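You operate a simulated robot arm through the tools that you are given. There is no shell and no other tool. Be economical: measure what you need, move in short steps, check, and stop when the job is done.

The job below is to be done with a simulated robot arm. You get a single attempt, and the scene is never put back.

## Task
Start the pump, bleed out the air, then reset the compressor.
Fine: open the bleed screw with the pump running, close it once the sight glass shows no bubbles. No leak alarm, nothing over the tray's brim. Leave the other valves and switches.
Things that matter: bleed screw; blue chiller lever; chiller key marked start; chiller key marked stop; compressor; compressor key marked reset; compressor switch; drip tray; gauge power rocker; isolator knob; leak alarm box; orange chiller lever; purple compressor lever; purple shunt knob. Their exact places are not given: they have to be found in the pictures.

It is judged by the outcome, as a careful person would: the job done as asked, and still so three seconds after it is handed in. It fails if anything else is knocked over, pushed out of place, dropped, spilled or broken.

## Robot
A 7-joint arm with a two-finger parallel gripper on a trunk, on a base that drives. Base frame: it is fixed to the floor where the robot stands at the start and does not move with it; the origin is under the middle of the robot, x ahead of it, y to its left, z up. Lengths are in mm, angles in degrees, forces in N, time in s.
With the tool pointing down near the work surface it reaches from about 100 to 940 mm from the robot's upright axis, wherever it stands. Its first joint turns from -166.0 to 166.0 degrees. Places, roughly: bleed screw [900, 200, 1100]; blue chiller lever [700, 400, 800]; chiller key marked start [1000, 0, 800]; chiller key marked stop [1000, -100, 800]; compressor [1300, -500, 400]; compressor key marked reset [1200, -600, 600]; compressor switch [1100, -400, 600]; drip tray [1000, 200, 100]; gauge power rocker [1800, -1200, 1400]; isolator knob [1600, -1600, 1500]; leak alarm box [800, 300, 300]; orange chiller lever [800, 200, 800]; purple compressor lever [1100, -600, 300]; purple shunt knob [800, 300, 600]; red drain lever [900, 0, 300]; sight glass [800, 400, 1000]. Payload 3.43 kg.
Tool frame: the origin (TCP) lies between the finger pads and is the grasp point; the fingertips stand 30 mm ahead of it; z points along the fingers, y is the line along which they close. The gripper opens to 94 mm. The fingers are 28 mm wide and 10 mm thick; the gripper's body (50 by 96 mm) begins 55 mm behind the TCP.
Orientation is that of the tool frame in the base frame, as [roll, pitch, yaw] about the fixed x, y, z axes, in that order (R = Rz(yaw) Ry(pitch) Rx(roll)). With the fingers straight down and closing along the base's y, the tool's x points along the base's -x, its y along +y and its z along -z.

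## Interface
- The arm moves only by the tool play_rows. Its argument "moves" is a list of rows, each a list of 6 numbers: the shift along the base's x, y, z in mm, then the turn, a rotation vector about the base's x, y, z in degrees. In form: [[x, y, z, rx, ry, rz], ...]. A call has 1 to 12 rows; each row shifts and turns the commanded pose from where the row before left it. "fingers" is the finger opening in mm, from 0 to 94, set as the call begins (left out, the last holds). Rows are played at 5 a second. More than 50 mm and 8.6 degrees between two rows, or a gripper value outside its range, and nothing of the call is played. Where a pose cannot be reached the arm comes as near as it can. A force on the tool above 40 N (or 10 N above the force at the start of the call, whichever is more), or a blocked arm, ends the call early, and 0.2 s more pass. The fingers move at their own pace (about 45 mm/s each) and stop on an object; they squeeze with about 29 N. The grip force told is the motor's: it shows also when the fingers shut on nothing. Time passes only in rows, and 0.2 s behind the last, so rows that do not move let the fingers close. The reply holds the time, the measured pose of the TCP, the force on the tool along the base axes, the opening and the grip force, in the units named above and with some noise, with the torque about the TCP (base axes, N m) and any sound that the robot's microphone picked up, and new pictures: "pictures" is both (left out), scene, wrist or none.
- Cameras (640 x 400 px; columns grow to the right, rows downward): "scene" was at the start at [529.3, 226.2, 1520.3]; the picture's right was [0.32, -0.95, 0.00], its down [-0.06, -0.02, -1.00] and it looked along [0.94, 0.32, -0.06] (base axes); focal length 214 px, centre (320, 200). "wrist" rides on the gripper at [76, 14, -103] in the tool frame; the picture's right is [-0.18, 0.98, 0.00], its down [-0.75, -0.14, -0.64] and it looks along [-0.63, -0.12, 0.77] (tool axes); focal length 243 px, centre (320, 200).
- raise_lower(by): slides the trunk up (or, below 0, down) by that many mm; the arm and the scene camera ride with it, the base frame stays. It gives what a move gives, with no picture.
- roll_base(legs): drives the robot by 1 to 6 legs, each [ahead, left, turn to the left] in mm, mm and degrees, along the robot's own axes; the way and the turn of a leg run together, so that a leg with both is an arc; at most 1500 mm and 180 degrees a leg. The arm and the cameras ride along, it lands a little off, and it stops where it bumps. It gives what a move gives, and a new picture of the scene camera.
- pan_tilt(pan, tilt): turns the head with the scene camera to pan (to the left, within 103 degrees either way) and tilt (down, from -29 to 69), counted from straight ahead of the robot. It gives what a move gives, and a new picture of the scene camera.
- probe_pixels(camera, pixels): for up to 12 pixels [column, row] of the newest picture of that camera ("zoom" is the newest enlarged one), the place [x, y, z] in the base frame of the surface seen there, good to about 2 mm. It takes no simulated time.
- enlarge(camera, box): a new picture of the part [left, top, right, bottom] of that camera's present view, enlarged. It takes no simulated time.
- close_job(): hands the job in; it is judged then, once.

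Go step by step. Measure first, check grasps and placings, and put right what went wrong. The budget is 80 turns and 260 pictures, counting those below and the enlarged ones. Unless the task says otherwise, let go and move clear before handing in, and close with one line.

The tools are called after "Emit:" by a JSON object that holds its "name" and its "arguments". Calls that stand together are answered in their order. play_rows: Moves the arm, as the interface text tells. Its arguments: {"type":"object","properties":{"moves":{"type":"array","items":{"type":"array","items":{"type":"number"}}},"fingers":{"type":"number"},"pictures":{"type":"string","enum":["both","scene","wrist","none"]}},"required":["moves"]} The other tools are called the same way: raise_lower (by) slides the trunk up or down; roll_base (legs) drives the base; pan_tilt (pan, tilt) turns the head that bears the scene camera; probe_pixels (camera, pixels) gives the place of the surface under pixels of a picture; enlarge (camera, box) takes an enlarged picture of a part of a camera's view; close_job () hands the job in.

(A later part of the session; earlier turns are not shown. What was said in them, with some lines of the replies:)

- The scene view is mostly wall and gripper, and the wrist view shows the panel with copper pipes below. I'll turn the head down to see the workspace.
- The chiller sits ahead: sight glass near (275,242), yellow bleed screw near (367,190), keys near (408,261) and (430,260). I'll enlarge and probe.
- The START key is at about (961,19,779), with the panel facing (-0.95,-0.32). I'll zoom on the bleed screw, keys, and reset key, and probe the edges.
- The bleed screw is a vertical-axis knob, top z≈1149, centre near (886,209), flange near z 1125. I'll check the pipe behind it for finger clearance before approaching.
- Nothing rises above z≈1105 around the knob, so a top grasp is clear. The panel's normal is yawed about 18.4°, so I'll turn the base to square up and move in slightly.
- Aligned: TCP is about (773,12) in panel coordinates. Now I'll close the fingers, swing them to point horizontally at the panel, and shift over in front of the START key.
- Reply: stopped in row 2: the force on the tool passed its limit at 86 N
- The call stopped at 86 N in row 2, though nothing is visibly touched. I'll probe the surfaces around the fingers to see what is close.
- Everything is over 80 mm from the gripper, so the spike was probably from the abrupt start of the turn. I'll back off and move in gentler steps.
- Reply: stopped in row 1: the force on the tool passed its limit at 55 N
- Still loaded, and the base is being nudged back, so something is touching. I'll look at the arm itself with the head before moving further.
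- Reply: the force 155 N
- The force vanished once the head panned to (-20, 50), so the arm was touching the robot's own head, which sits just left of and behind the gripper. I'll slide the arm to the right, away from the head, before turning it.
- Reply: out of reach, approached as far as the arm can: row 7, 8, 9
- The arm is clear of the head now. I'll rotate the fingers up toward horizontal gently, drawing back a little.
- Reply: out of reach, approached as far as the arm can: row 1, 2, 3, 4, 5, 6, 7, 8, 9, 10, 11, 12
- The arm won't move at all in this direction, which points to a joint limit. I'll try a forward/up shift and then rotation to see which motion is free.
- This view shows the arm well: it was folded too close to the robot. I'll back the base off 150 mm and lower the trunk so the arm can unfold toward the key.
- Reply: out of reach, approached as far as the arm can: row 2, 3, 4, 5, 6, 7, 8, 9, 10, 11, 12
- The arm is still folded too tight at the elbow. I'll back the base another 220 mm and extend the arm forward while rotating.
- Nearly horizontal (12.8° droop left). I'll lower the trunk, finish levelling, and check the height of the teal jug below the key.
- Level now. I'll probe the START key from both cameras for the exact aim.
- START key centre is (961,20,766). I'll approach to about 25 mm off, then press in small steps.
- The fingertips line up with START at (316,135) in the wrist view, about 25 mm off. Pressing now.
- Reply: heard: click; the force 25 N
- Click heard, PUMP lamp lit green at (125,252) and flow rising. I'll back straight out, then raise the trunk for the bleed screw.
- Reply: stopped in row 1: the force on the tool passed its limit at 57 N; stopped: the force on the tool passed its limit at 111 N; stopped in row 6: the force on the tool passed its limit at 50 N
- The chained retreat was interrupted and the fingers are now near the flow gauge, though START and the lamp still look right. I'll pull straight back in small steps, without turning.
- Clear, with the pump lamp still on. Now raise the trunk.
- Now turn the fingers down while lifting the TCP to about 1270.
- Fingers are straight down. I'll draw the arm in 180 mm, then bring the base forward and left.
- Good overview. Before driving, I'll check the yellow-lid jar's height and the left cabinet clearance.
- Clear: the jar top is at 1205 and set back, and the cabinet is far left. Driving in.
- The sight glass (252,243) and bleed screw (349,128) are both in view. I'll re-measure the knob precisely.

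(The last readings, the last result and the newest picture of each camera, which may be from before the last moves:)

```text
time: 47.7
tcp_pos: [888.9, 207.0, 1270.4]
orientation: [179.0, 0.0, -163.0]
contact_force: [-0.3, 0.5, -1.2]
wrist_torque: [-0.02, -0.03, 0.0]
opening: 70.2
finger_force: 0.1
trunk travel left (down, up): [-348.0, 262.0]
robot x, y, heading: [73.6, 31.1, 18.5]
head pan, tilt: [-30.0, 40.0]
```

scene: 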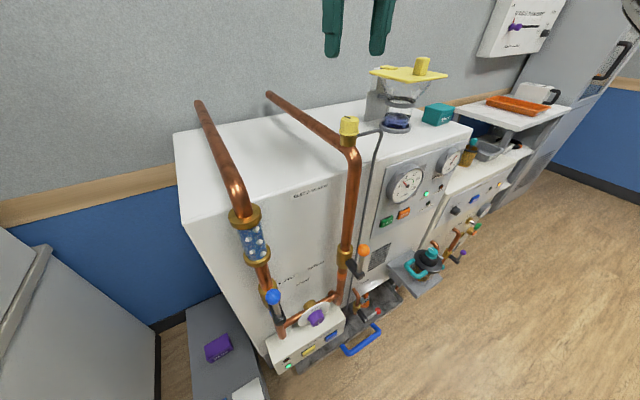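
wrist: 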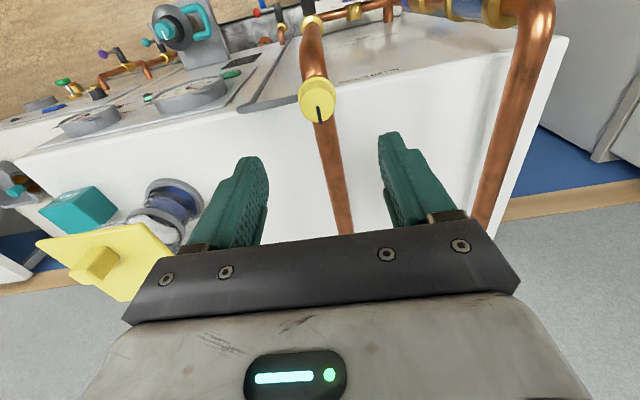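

The knob sits centred between the fingers at (317,100) in the wrist view. I'll probe it before descending.

Emit:
{"name": "probe_pixels", "arguments": {"camera": "wrist", "pixels": [[317, 97], [303, 100], [331, 100], [317, 84], [318, 110], [318, 104], [310, 100], [325, 100]]}}

Emit:
{"name": "enlarge", "arguments": {"camera": "wrist", "box": [277, 75, 357, 125]}}

Emit:
{"name": "enlarge", "arguments": {"camera": "scene", "box": [204, 190, 300, 250]}}

```text
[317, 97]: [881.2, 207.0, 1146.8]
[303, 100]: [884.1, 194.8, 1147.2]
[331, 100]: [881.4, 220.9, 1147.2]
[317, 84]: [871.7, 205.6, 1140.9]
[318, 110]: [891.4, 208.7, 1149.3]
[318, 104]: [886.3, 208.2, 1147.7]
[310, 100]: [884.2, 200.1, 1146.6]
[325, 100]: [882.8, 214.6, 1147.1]
```

```text
8.00 times, centred on (317, 100) of wrist
```

zoom: 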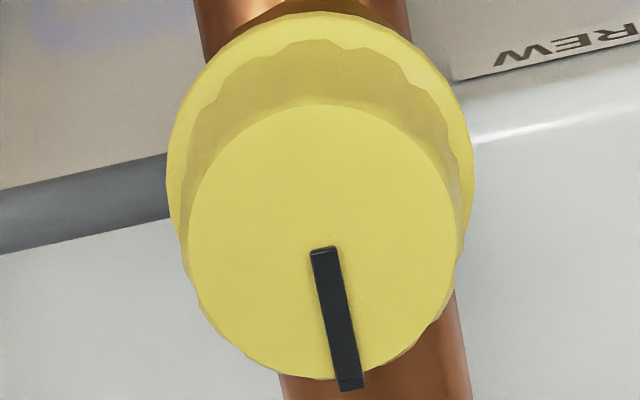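

```text
6.67 times, centred on (252, 220) of scene
```

zoom: 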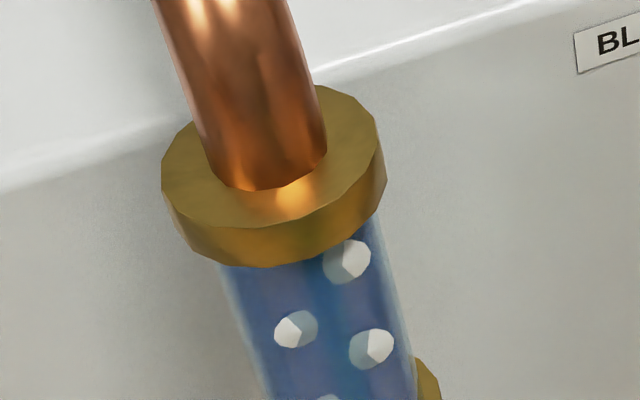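

Knob centre is (887,208). Descending to TCP z≈1160 so the tips stay just above the flange.

Emit:
{"name": "play_rows", "arguments": {"moves": [[-1, 0.5, -15, 0, 0, 0], [-1, 0.5, -30, 0, 0, 0], [0, 0, -30, 0, 0, 0], [0, 0, -20, 0, 0, 0], [0, 0, -12, 0, 0, 0], [0, 0, -4, 0, 0, 0]]}}

```text
time: 49.1
tcp_pos: [886.3, 208.8, 1159.5]
orientation: [179.0, 0.1, -163.0]
contact_force: [-0.6, 0.2, -0.4]
wrist_torque: [-0.02, -0.04, -0.04]
opening: 70.0
finger_force: 0.1
trunk travel left (down, up): [-348.0, 262.0]
robot x, y, heading: [76.4, 27.8, 18.1]
head pan, tilt: [-30.0, 40.0]
```

scene: 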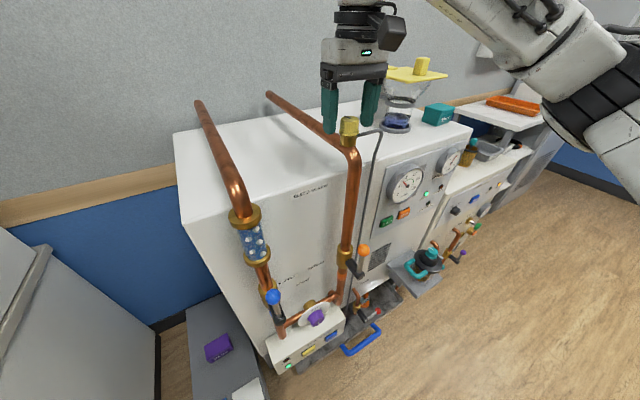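
wrist: 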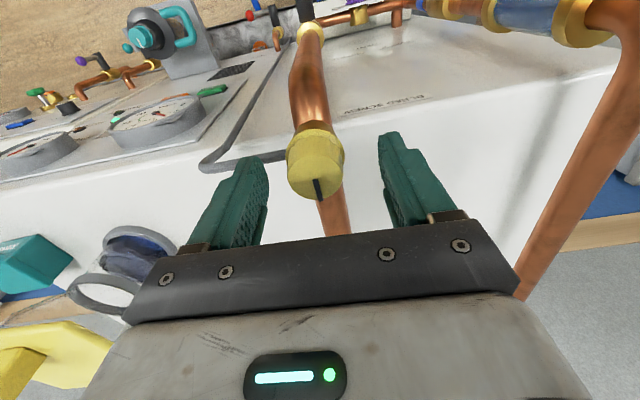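

The knob top at (315,180) coincides with the TCP pixel, so it is centred. Closing on it.

Emit:
{"name": "play_rows", "arguments": {"moves": [[0, 0, -2, 0, 0, 0], [0, 0, 0, 0, 0, 0], [0, 0, 0, 0, 0, 0], [0, 0, 0, 0, 0, 0]], "fingers": 0}}

```text
time: 50.1
tcp_pos: [885.3, 206.8, 1156.3]
orientation: [179.0, 0.0, -163.4]
contact_force: [7.2, -14.8, -0.5]
wrist_torque: [-0.39, -0.55, -0.05]
opening: 33.6
finger_force: 44.5
trunk travel left (down, up): [-348.0, 262.0]
robot x, y, heading: [80.1, 25.6, 18.6]
head pan, tilt: [-30.0, 40.0]
```

scene: 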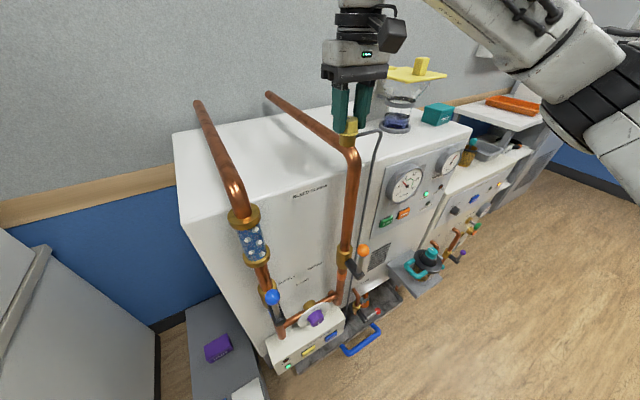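
wrist: 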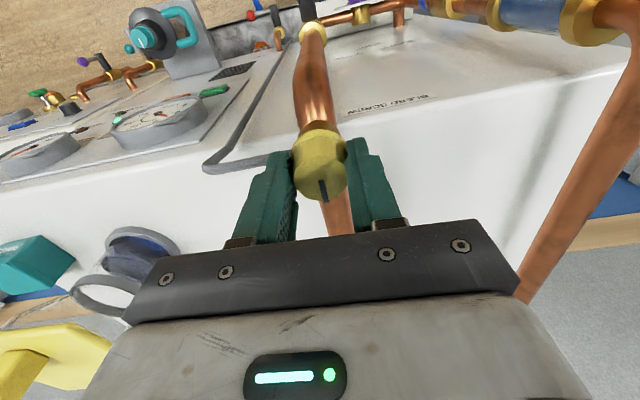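

Gripped at 33.6 mm opening. I'll relieve the side load and turn counter-clockwise about 35° first, checking the effect.

Emit:
{"name": "play_rows", "arguments": {"moves": [[0.5, -1.5, 0, 0, 0, 0], [0, 0, 0, 0, 0, 3], [0, 0, 0, 0, 0, 6], [0, 0, 0, 0, 0, 7], [0, 0, 0, 0, 0, 7], [0, 0, 0, 0, 0, 7], [0, 0, 0, 0, 0, 5]]}}

```text
time: 51.7
tcp_pos: [887.4, 205.7, 1155.9]
orientation: [179.0, 0.0, -128.0]
contact_force: [8.5, -17.6, -11.3]
wrist_torque: [-0.7, -0.18, 0.02]
opening: 33.3
finger_force: 44.7
trunk travel left (down, up): [-348.0, 262.0]
robot x, y, heading: [76.3, 30.6, 18.5]
head pan, tilt: [-30.0, 40.0]
```

scene: 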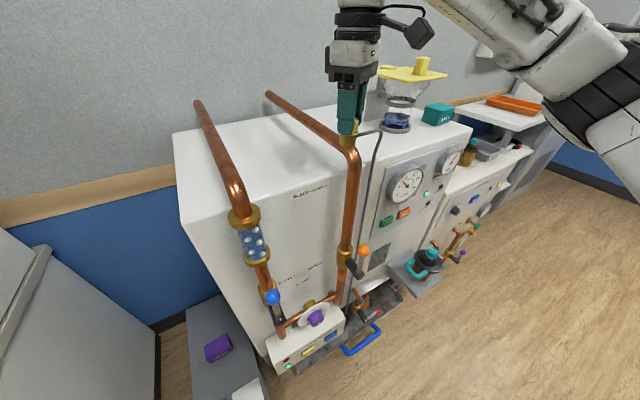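
wrist: 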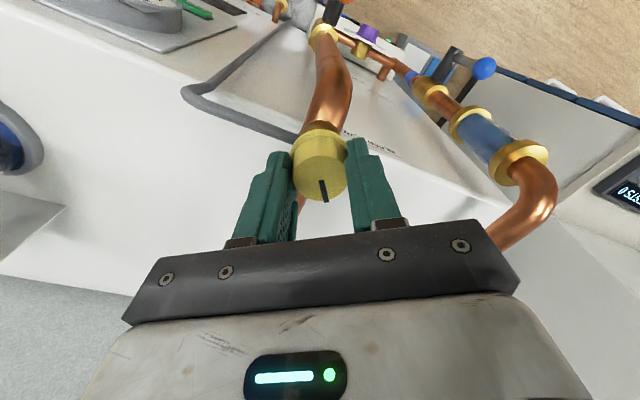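

The pointer at (323,190) kept its place in the wrist view, so the knob turned with the fingers. I'll check the sight glass and tray.

Emit:
{"name": "enlarge", "arguments": {"camera": "scene", "box": [204, 200, 300, 260]}}

Emit:
{"name": "enlarge", "arguments": {"camera": "scene", "box": [260, 260, 420, 360]}}

```text
6.67 times, centred on (252, 230) of scene
```

zoom: 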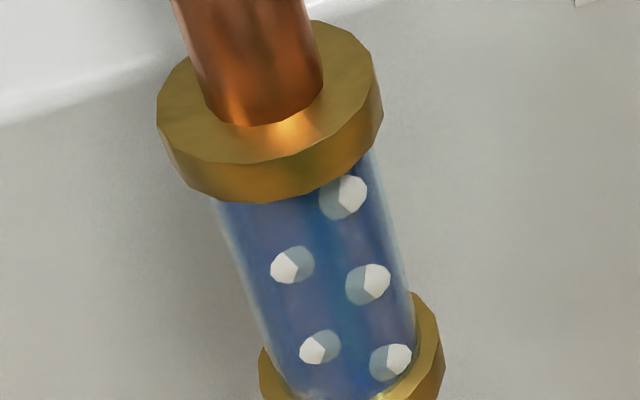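

```text
4.00 times, centred on (340, 310) of scene
```

zoom: 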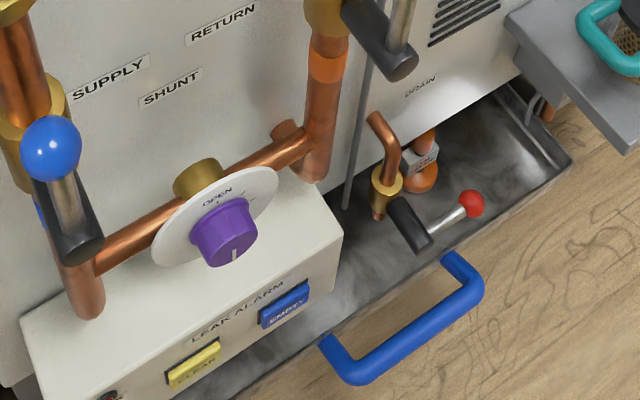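

Bubbles remain and the tray looks dry. I'll open further, to about 80°.

Emit:
{"name": "play_rows", "arguments": {"moves": [[0, 0, 0, 0, 0, 3], [0, 0, 0, 0, 0, 7], [0, 0, 0, 0, 0, 8], [0, 0, 0, 0, 0, 8], [0, 0, 0, 0, 0, 8], [0, 0, 0, 0, 0, 8], [0, 0, 0, 0, 0, 3]]}}

Emit:
{"name": "enlarge", "arguments": {"camera": "scene", "box": [188, 200, 428, 350]}}

```text
time: 53.3
tcp_pos: [887.8, 206.4, 1155.9]
orientation: [179.1, 0.1, -83.1]
contact_force: [29.6, -18.2, -10.6]
wrist_torque: [-0.25, -0.6, -0.03]
opening: 33.1
finger_force: 45.2
trunk travel left (down, up): [-348.0, 262.0]
robot x, y, heading: [78.8, 30.7, 18.5]
head pan, tilt: [-30.0, 40.0]
```

scene: 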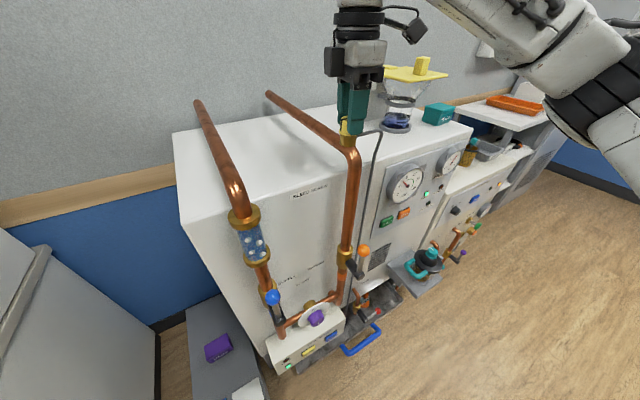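
wrist: 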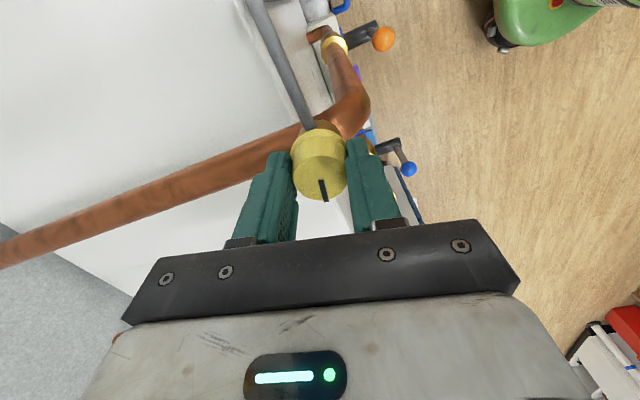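

```text
2.67 times, centred on (308, 275) of scene
```

zoom: 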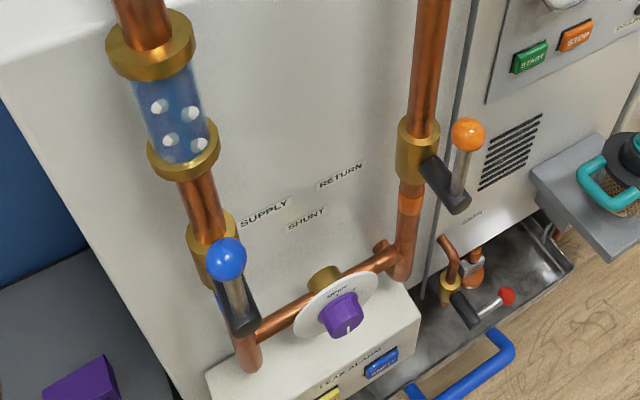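

Bubbles are down to about four, so it's bleeding. I'll relieve the side load and wait in short steps, watching the glass.

Emit:
{"name": "play_rows", "arguments": {"moves": [[2, -1.5, 0, 0, 0, 0], [0, 0, 0, 0, 0, 0], [0, 0, 0, 0, 0, 0], [0, 0, 0, 0, 0, 0]], "pictures": "none"}}

Emit:
{"name": "enlarge", "arguments": {"camera": "scene", "box": [188, 200, 428, 350]}}

```text
time: 54.3
tcp_pos: [887.3, 206.6, 1156.0]
orientation: [179.0, 0.1, -83.0]
contact_force: [16.2, -6.2, -5.1]
wrist_torque: [-0.38, -0.66, 0.02]
opening: 33.2
finger_force: 45.4
trunk travel left (down, up): [-348.0, 262.0]
robot x, y, heading: [74.8, 29.9, 18.7]
head pan, tilt: [-30.0, 40.0]
```

```text
2.67 times, centred on (308, 275) of scene
```

zoom: 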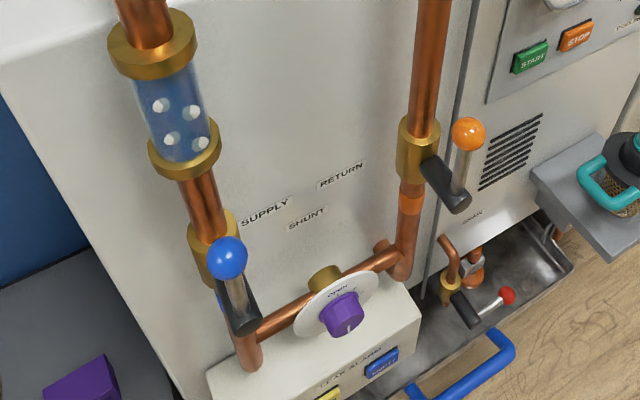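

Still four bubbles, tray dry. Waiting a bit more.

Emit:
{"name": "play_rows", "arguments": {"moves": [[0, 0, 0, 0, 0, 0], [0, 0, 0, 0, 0, 0], [0, 0, 0, 0, 0, 0], [0, 0, 0, 0, 0, 0], [0, 0, 0, 0, 0, 0], [0, 0, 0, 0, 0, 0], [0, 0, 0, 0, 0, 0], [0, 0, 0, 0, 0, 0]], "pictures": "none"}}

Emit:
{"name": "enlarge", "arguments": {"camera": "scene", "box": [188, 200, 428, 350]}}

```text
time: 56.1
tcp_pos: [887.4, 204.8, 1158.3]
orientation: [178.9, 0.0, -83.0]
contact_force: [14.6, 4.4, -0.3]
wrist_torque: [0.4, -0.45, -0.04]
opening: 33.2
finger_force: 44.7
trunk travel left (down, up): [-348.0, 262.0]
robot x, y, heading: [75.8, 28.5, 18.2]
head pan, tilt: [-30.0, 40.0]
```

```text
2.67 times, centred on (308, 275) of scene
```

zoom: 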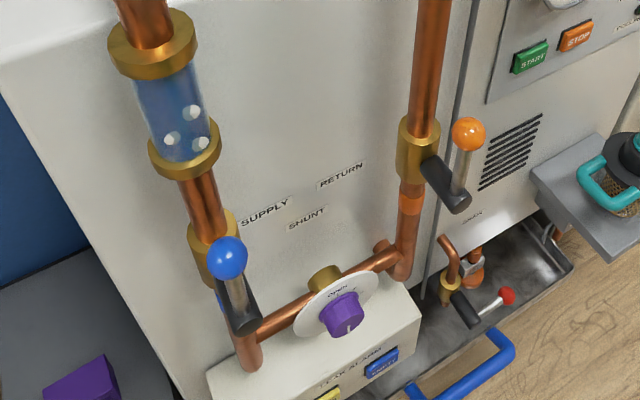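

Three left, dropping steadily. Continue.

Emit:
{"name": "play_rows", "arguments": {"moves": [[0, 0, 0, 0, 0, 0], [0, 0, 0, 0, 0, 0], [0, 0, 0, 0, 0, 0], [0, 0, 0, 0, 0, 0], [0, 0, 0, 0, 0, 0], [0, 0, 0, 0, 0, 0], [0, 0, 0, 0, 0, 0], [0, 0, 0, 0, 0, 0], [0, 0, 0, 0, 0, 0], [0, 0, 0, 0, 0, 0]], "pictures": "none"}}

Emit:
{"name": "enlarge", "arguments": {"camera": "scene", "box": [188, 200, 428, 350]}}

```text
time: 58.3
tcp_pos: [888.0, 205.6, 1156.7]
orientation: [179.1, 0.1, -83.0]
contact_force: [17.0, 9.2, 3.1]
wrist_torque: [0.48, -0.49, 0.0]
opening: 33.5
finger_force: 45.3
trunk travel left (down, up): [-348.0, 262.0]
robot x, y, heading: [74.1, 29.6, 18.4]
head pan, tilt: [-30.0, 40.0]
```

```text
2.67 times, centred on (308, 275) of scene
```

zoom: 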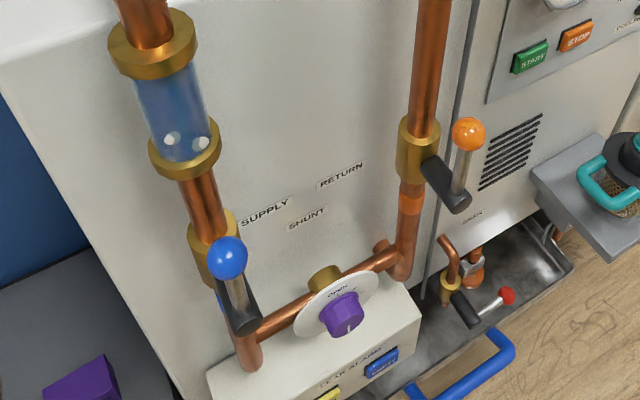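

Two left; the tray is still fine. Continue.

Emit:
{"name": "play_rows", "arguments": {"moves": [[0, 0, 0, 0, 0, 0], [0, 0, 0, 0, 0, 0], [0, 0, 0, 0, 0, 0], [0, 0, 0, 0, 0, 0], [0, 0, 0, 0, 0, 0], [0, 0, 0, 0, 0, 0], [0, 0, 0, 0, 0, 0], [0, 0, 0, 0, 0, 0], [0, 0, 0, 0, 0, 0], [0, 0, 0, 0, 0, 0], [0, 0, 0, 0, 0, 0], [0, 0, 0, 0, 0, 0]], "pictures": "none"}}

Emit:
{"name": "enlarge", "arguments": {"camera": "scene", "box": [188, 200, 428, 350]}}

```text
time: 60.9
tcp_pos: [887.3, 205.2, 1156.9]
orientation: [178.9, 0.0, -83.0]
contact_force: [17.2, 12.2, 5.9]
wrist_torque: [0.37, -0.55, -0.05]
opening: 33.2
finger_force: 44.8
trunk travel left (down, up): [-348.0, 262.0]
robot x, y, heading: [75.3, 29.8, 18.6]
head pan, tilt: [-30.0, 40.0]
```

```text
2.67 times, centred on (308, 275) of scene
```

zoom: 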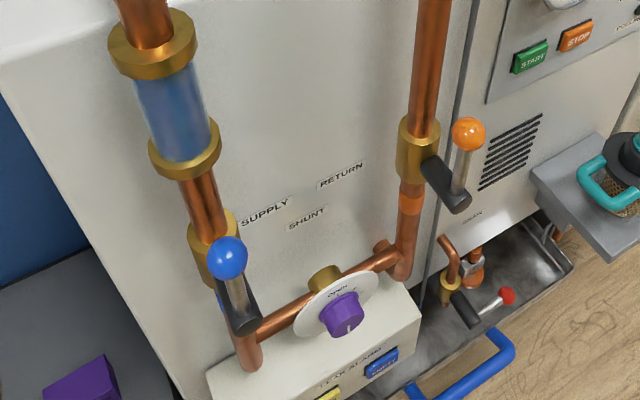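

The glass appears clear. I'll zoom in to confirm, which takes no simulated time.

Emit:
{"name": "enlarge", "arguments": {"camera": "scene", "box": [216, 210, 296, 260]}}

```text
8.00 times, centred on (256, 235) of scene
```

zoom: 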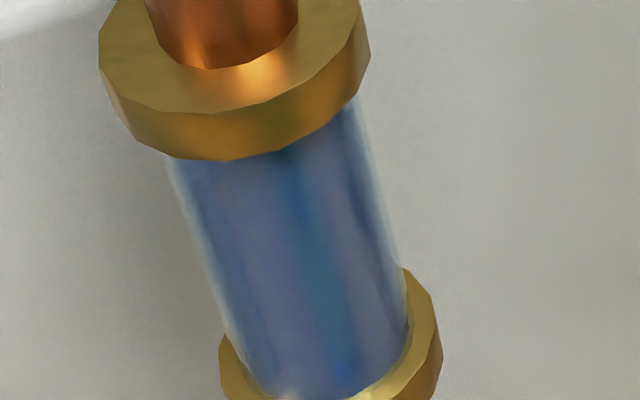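

No bubbles. Closing: turn back clockwise the full 80° and slightly past.

Emit:
{"name": "play_rows", "arguments": {"moves": [[1, 0.7, 0, 0, 0, -4], [0, 0, 0, 0, 0, -7], [0, 0, 0, 0, 0, -8], [0, 0, 0, 0, 0, -8], [0, 0, 0, 0, 0, -8], [0, 0, 0, 0, 0, -8], [0, 0, 0, 0, 0, -8], [0, 0, 0, 0, 0, -8], [0, 0, 0, 0, 0, -8], [0, 0, 0, 0, 0, -8], [0, 0, 0, 0, 0, -5], [0, 0, 0, 0, 0, -2]]}}

```text
time: 63.5
tcp_pos: [887.6, 205.8, 1157.4]
orientation: [179.0, 0.1, -165.1]
contact_force: [-18.2, -4.6, -4.6]
wrist_torque: [-0.14, 1.29, 0.1]
opening: 33.0
finger_force: 44.7
trunk travel left (down, up): [-348.0, 262.0]
robot x, y, heading: [76.1, 31.5, 18.4]
head pan, tilt: [-30.0, 40.0]
```

scene: 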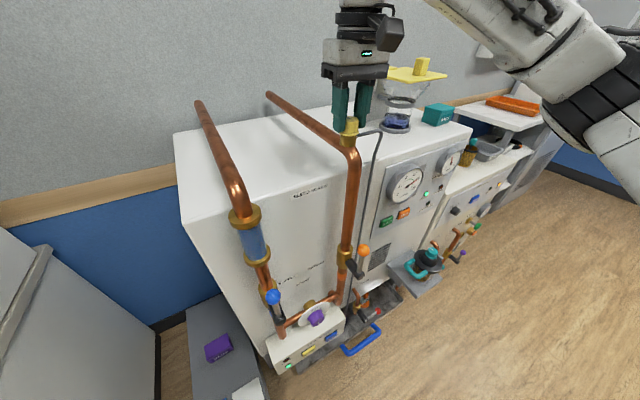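
wrist: 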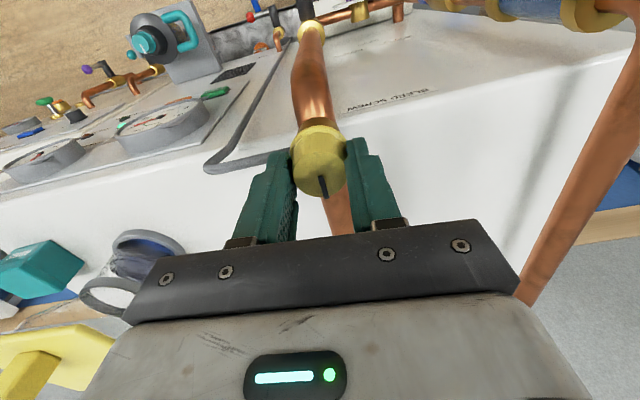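

The pointer is back near its start. I'll turn a few degrees more to be sure it's against its stop.

Emit:
{"name": "play_rows", "arguments": {"moves": [[-1, 0, 0, 0, 0, -3], [0, 0, 0, 0, 0, -3], [0, 0, 0, 0, 0, -2], [0, 0, 0, 0, 0, 0]]}}

Emit:
{"name": "enlarge", "arguments": {"camera": "scene", "box": [188, 200, 428, 350]}}

```text
time: 64.5
tcp_pos: [887.5, 205.9, 1159.1]
orientation: [179.0, 0.2, -173.1]
contact_force: [3.3, 1.5, 6.7]
wrist_torque: [0.0, -0.05, 0.02]
opening: 32.3
finger_force: 45.0
trunk travel left (down, up): [-348.0, 262.0]
robot x, y, heading: [76.5, 27.5, 18.6]
head pan, tilt: [-30.0, 40.0]
```

scene: 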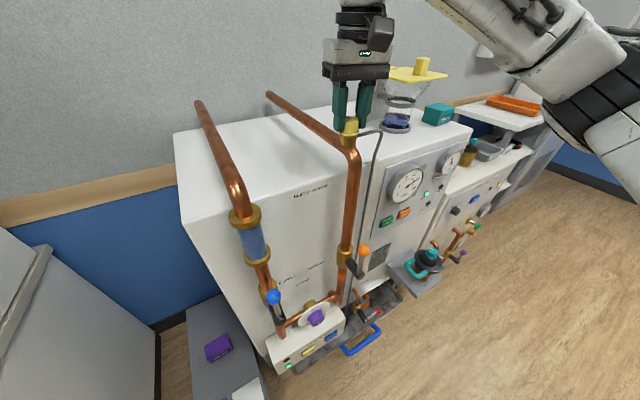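
wrist: 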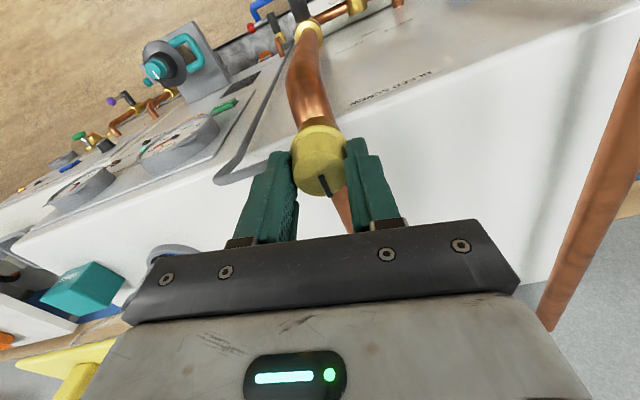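

```text
2.67 times, centred on (308, 275) of scene
```

zoom: 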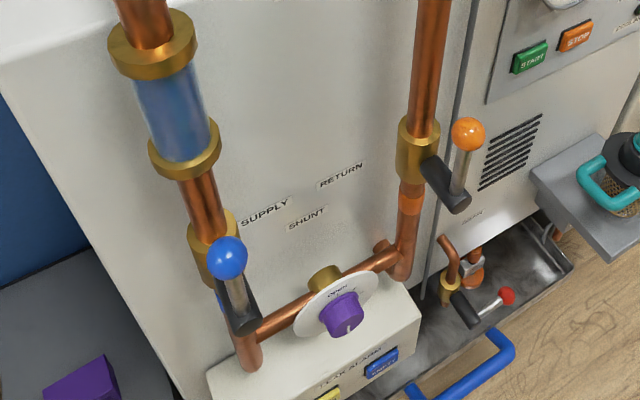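

The fingers slipped while the knob held, so it is at the closed stop. I'll release and lift away.

Emit:
{"name": "play_rows", "arguments": {"moves": [[0, 0, 0, 0, 0, 0], [0, 0, 0, 0, 0, 0], [0, 0, 0, 0, 0, 0], [0, 0, 5, 0, 0, 0], [0, 0, 25, 0, 0, 0], [0, 0, 40, 0, 0, 0], [0, 0, 35, 0, 0, 0], [0, 0, 5, 0, 0, 8]], "fingers": 70}}

Emit:
{"name": "enlarge", "arguments": {"camera": "wrist", "box": [277, 75, 357, 125]}}

Emit:
{"name": "enlarge", "arguments": {"camera": "scene", "box": [317, 107, 381, 147]}}

Emit:
{"name": "enlarge", "arguments": {"camera": "scene", "box": [260, 300, 404, 390]}}

```text
time: 66.3
tcp_pos: [887.7, 207.3, 1268.2]
orientation: [178.9, 0.0, -165.0]
contact_force: [0.9, -0.1, 0.4]
wrist_torque: [0.02, -0.03, -0.02]
opening: 70.0
finger_force: 0.1
trunk travel left (down, up): [-348.0, 262.0]
robot x, y, heading: [76.5, 27.3, 18.3]
head pan, tilt: [-30.0, 40.0]
```

scene: 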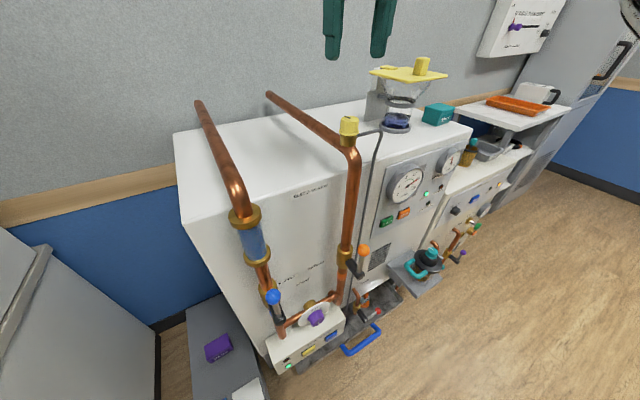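
wrist: 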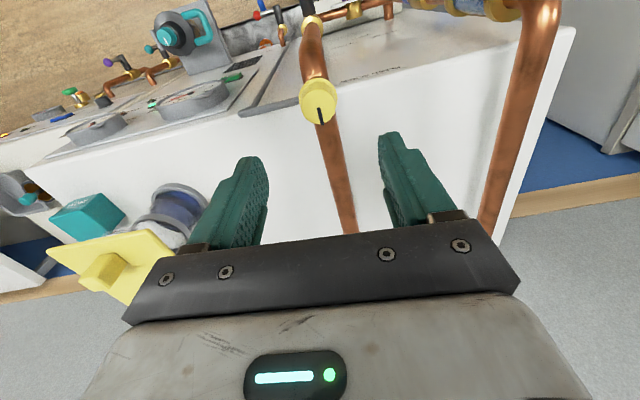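

```text
8.00 times, centred on (317, 100) of wrist
```

zoom: 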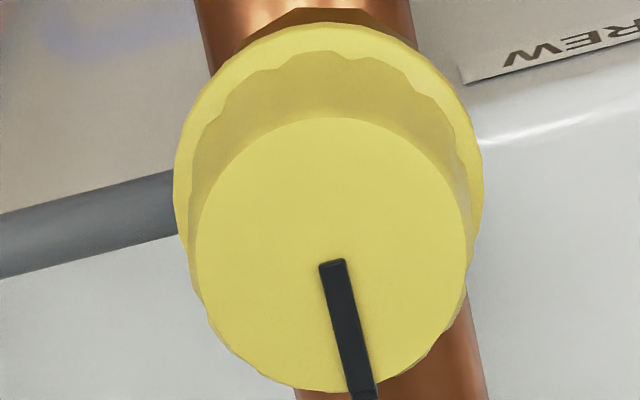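

```text
10.00 times, centred on (349, 127) of scene
```

zoom: 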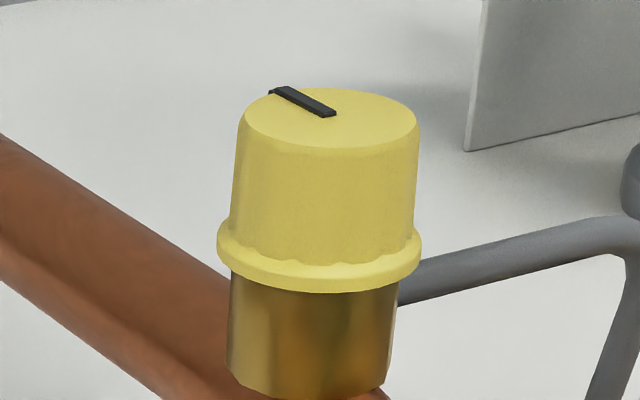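

```text
4.44 times, centred on (332, 345) of scene
```

zoom: 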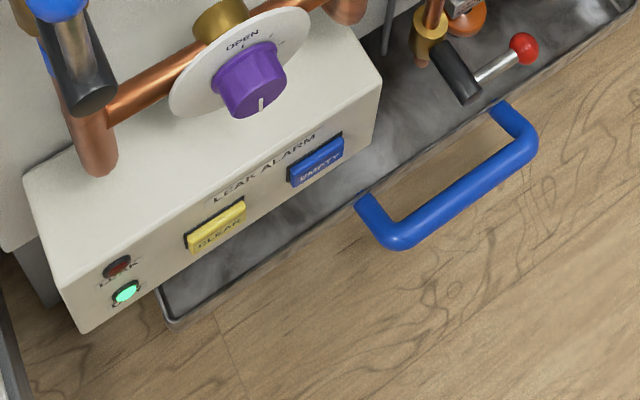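

The bleed screw pointer is exactly where it began, the leak alarm shows green, and the tray is not over its brim. Now I'll back off and drive right to the compressor.

Emit:
{"name": "roll_base", "arguments": {"legs": [[-330, 0, 0], [0, -740, 0]]}}

```text
time: 72.2
tcp_pos: [808.2, -616.6, 1267.5]
orientation: [179.1, 0.0, -165.9]
contact_force: [0.9, 0.1, 0.5]
wrist_torque: [-0.03, -0.01, -0.03]
opening: 70.1
finger_force: 0.1
trunk travel left (down, up): [-348.0, 262.0]
robot x, y, heading: [-9.5, -781.1, 17.5]
head pan, tilt: [-30.0, 40.0]
```

scene: 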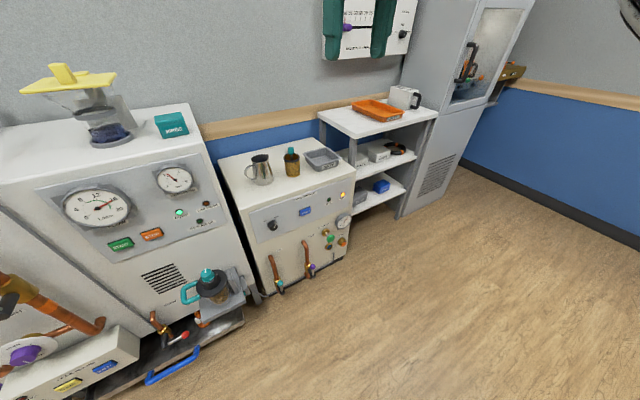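

RESET is visible at (305,211) with the amber fault lamp at (343,194). I'll measure it and turn the fingers horizontal here, closed.

Emit:
{"name": "enlarge", "arguments": {"camera": "scene", "box": [246, 172, 374, 252]}}

Emit:
{"name": "probe_pixels", "arguments": {"camera": "scene", "pixels": [[305, 211], [299, 212], [311, 210], [305, 208], [305, 214], [290, 212], [272, 225], [330, 205], [297, 197]]}}

Emit:
{"name": "play_rows", "arguments": {"moves": [[5, 2, 0, 0.7, -2, 0], [10, 3, 0, 1.3, -4, 0], [10, 3, 0, 2, -6, 0], [10, 3, 0, 2.6, -8, 0], [10, 3, 0, 2.6, -8, 0], [10, 3, 0, 2.6, -8, 0], [10, 3, 0, 2.6, -8, 0], [5, 3, 0, 2.6, -8, 0], [5, 2, 0, 2.6, -8, 0], [0, 0, 0, 2.6, -8, 0], [0, 0, 0, 2, -6, 0], [0, 0, 0, 1.3, -4, 0]], "fingers": 0, "pictures": "none"}}

```text
5.00 times, centred on (310, 212) of scene
```

zoom: 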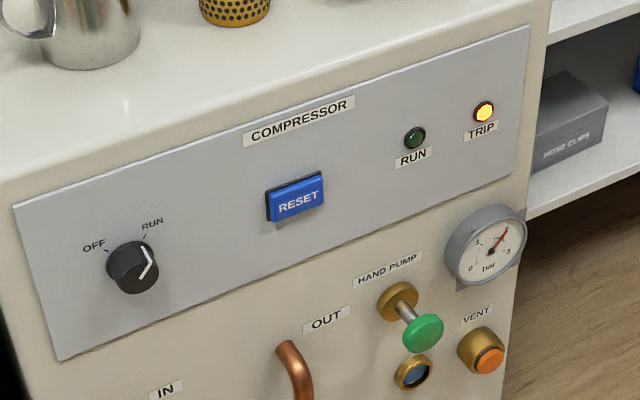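

```text
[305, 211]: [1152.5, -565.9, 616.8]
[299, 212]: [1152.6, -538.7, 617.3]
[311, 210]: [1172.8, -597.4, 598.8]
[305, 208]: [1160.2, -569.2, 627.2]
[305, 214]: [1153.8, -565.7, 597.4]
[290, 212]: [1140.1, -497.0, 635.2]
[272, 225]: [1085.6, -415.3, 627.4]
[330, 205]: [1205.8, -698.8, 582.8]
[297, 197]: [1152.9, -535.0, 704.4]
```

```text
time: 74.8
tcp_pos: [884.2, -591.1, 1267.5]
orientation: [153.3, 81.2, 172.0]
contact_force: [0.8, -0.3, 0.4]
wrist_torque: [0.01, -0.01, 0.04]
opening: 0.0
finger_force: 29.1
trunk travel left (down, up): [-348.0, 262.0]
robot x, y, heading: [-5.8, -783.0, 17.6]
head pan, tilt: [-30.0, 40.0]
```

RESET centre is about (1152.5,-562,612). Lowering the trunk fully.

Emit:
{"name": "raise_lower", "arguments": {"by": -340}}

```text
time: 78.1
tcp_pos: [884.3, -591.2, 926.5]
orientation: [153.2, 81.2, 172.0]
contact_force: [0.6, 0.0, -0.6]
wrist_torque: [-0.01, 0.02, 0.02]
opening: 0.2
finger_force: 28.9
trunk travel left (down, up): [-8.0, 602.0]
robot x, y, heading: [-4.5, -781.2, 17.5]
head pan, tilt: [-30.0, 40.0]
```

Tool points level within 8°. Lower the arm in front of the compressor, then check.

Emit:
{"name": "play_rows", "arguments": {"moves": [[5, 0, -15, 0, 0, 0], [10, 0, -30, 0, 0, 0], [15, 0, -35, 0, 0, 0], [15, 0, -35, 0, 0, 0], [15, 0, -35, 0, 0, 0], [15, 0, -35, 0, 0, 0], [15, 0, -35, 0, 0, 0], [15, 0, -35, 0, 0, 0], [10, 0, -30, 0, 0, 0], [5, 0, -20, 0, 0, 0], [0, 0, -5, 0, 0, 0]]}}

```text
time: 80.5
tcp_pos: [1002.8, -590.7, 616.9]
orientation: [153.2, 81.2, 172.1]
contact_force: [-0.5, 0.8, -0.2]
wrist_torque: [-0.03, 0.0, 0.04]
opening: 0.0
finger_force: 28.7
trunk travel left (down, up): [-8.0, 602.0]
robot x, y, heading: [-5.8, -782.1, 17.7]
head pan, tilt: [-30.0, 40.0]
```

scene: 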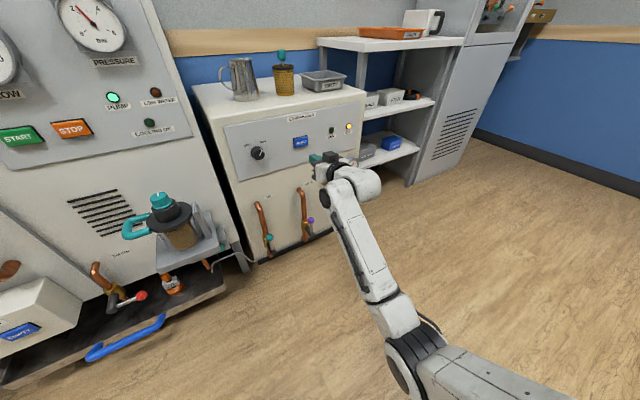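
wrist: 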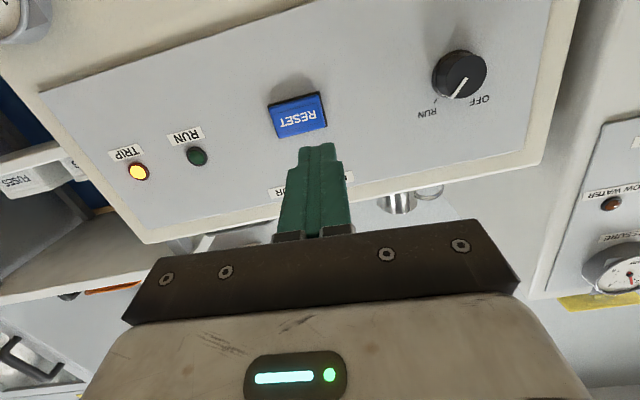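

Aligned near RESET at (299,115). I'll probe its centre and look at the chiller lamps.

Emit:
{"name": "probe_pixels", "arguments": {"camera": "wrist", "pixels": [[299, 115], [274, 119], [322, 112], [296, 99], [301, 130]]}}

Emit:
{"name": "enlarge", "arguments": {"camera": "scene", "box": [0, 0, 192, 150]}}

```text
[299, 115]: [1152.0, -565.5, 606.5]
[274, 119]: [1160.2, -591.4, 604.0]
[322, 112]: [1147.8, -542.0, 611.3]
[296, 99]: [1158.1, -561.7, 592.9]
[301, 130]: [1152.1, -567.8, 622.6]
```

```text
2.67 times, centred on (96, 75) of scene
```

zoom: 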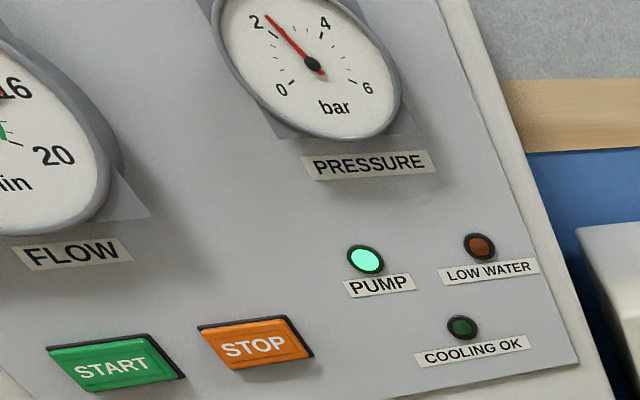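

COOLING OK is still unlit. I'll check the flow gauge first, before pressing.

Emit:
{"name": "pan_tilt", "arguments": {"pan": -5, "tilt": 30}}

Emit:
{"name": "enlarge", "arguments": {"camera": "scene", "box": [0, 0, 320, 200]}}

```text
time: 81.4
tcp_pos: [1002.4, -589.9, 617.0]
orientation: [153.2, 81.2, 172.0]
contact_force: [0.2, -0.9, 0.7]
wrist_torque: [0.02, -0.02, 0.01]
opening: 0.0
finger_force: 28.8
trunk travel left (down, up): [-8.0, 602.0]
robot x, y, heading: [-5.5, -782.6, 17.6]
head pan, tilt: [-5.0, 30.0]
```

scene: 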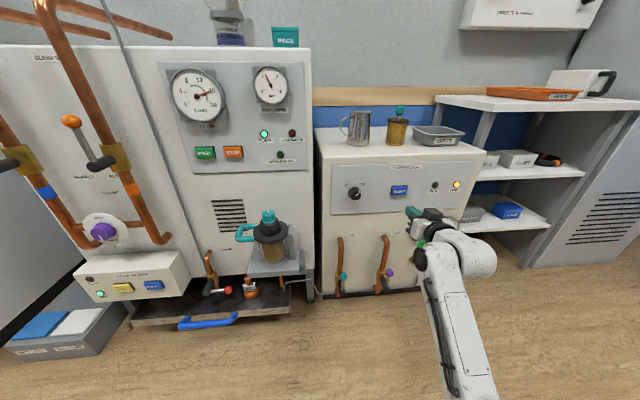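

```text
2.00 times, centred on (160, 100) of scene
```

zoom: 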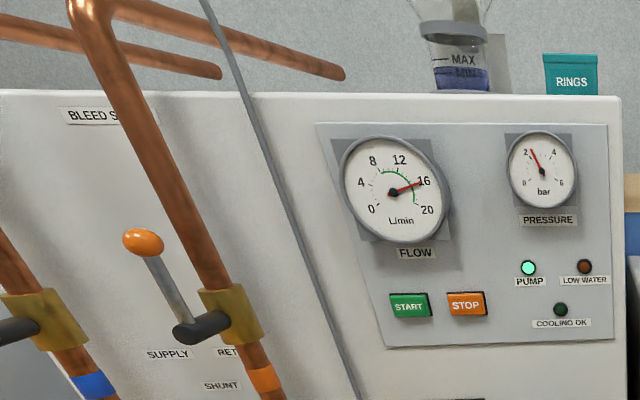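

Flow is about 16 L/min, in the green. Now approach and press RESET.

Emit:
{"name": "play_rows", "arguments": {"moves": [[15, 0, -1, 0, 0, 0], [30, 1, -2, 0, 0, 0], [30, 2, -1, 0, 0, 0], [16, 2, 0, 0, 0, 0], [7, 1.5, 0, 0, 0, 0], [0, 0, 0, 0, 0, 0]], "pictures": "wrist"}}

```text
time: 82.8
tcp_pos: [1102.0, -584.6, 614.4]
orientation: [153.1, 81.3, 171.9]
contact_force: [0.3, 0.0, 0.5]
wrist_torque: [0.04, 0.02, -0.02]
opening: 0.0
finger_force: 28.9
trunk travel left (down, up): [-8.0, 602.0]
robot x, y, heading: [-2.6, -781.2, 17.6]
head pan, tilt: [-5.0, 30.0]
```

wrist: 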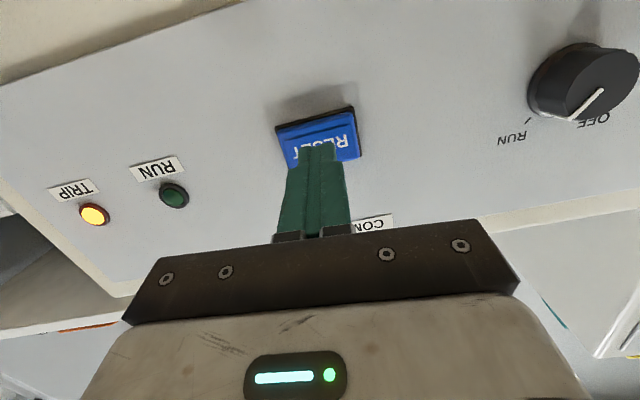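

Fingertips are on the centre of RESET, about 22 mm off. Pressing.

Emit:
{"name": "play_rows", "arguments": {"moves": [[10, 3.4, 0, 0, 0, 0], [8, 2.7, 0, 0, 0, 0], [5, 1.7, 0, 0, 0, 0], [4, 1.3, 0, 0, 0, 0], [4, 1.3, 0, 0, 0, 0]], "pictures": "both"}}

```text
time: 84.0
tcp_pos: [1131.7, -575.3, 613.8]
orientation: [153.0, 81.1, 171.8]
contact_force: [-29.4, -6.0, 2.5]
wrist_torque: [-0.04, -0.4, 0.1]
opening: 0.0
finger_force: 29.4
trunk travel left (down, up): [-8.0, 602.0]
robot x, y, heading: [-6.7, -781.4, 17.4]
head pan, tilt: [-5.0, 30.0]
heard: click
```

scene: 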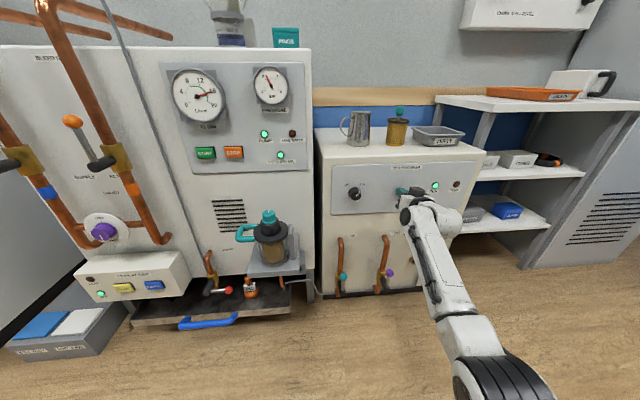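
wrist: 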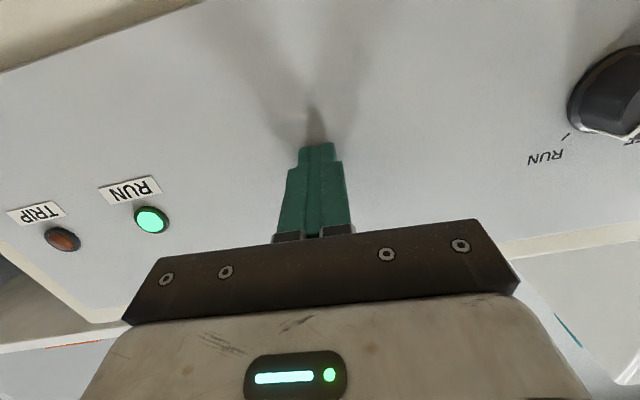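

RUN is lit, TRIP is out, and COOLING OK now shows green. I'll back off gently.

Emit:
{"name": "play_rows", "arguments": {"moves": [[-2, -0.7, 0, 0, 0, 0], [-4, -1.3, 0, 0, 0, 0], [-8, -2.7, 0, 0, 0, 0], [-15, -5, 0, 0, 0, 0], [-25, -8, 0, 0, 0, 0], [-30, -10, 0, 0, 0, 0], [-30, -10, 0, 0, 0, 0], [-15, -5, 0, 0, 0, 0]], "pictures": "both"}}

Emit:
{"name": "enlarge", "arguments": {"camera": "scene", "box": [60, 40, 320, 310]}}

```text
time: 85.8
tcp_pos: [1003.1, -615.5, 611.6]
orientation: [153.2, 81.2, 172.2]
contact_force: [0.1, -0.1, 0.5]
wrist_torque: [-0.03, -0.01, -0.02]
opening: 0.0
finger_force: 29.0
trunk travel left (down, up): [-8.0, 602.0]
robot x, y, heading: [-7.6, -780.3, 17.7]
head pan, tilt: [-5.0, 30.0]
```

scene: 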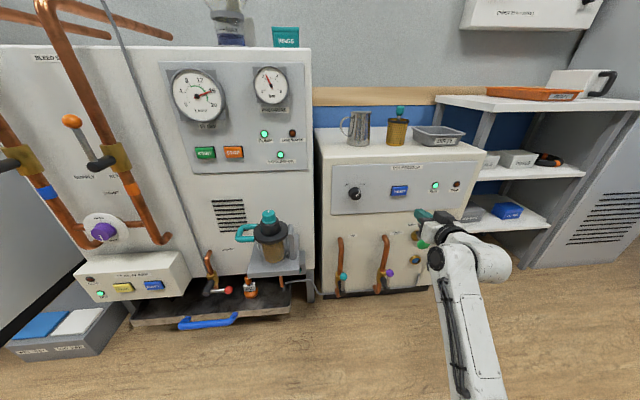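
wrist: 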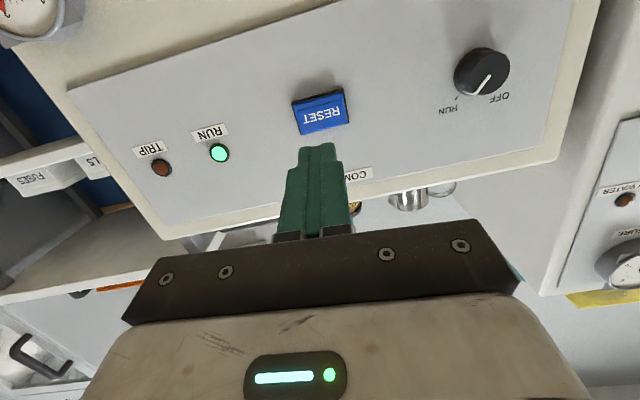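

```text
1.48 times, centred on (190, 175) of scene
```

zoom: 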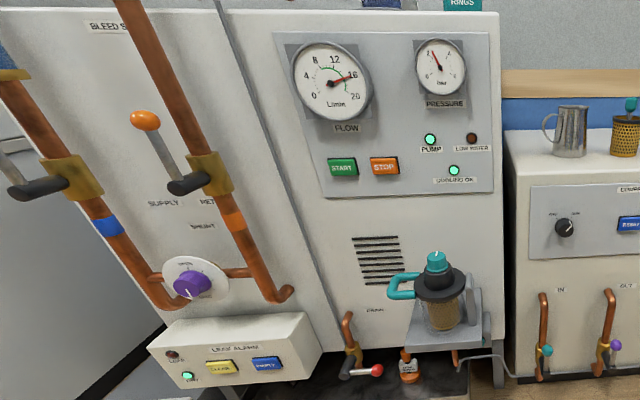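

Everything reads as it should: pump on, cooling OK, compressor running, leak alarm green, arm clear. Handing in.

Emit:
{"name": "close_job", "arguments": {}}

```text
The job is handed in.
```

The job is done and handed in: the pump is running, the air is bled out with the bleed screw closed again, and the compressor is reset. At hand-in COOLING OK and RUN were lit, TRIP was out, and the leak alarm was still green. The tray was not over its brim.
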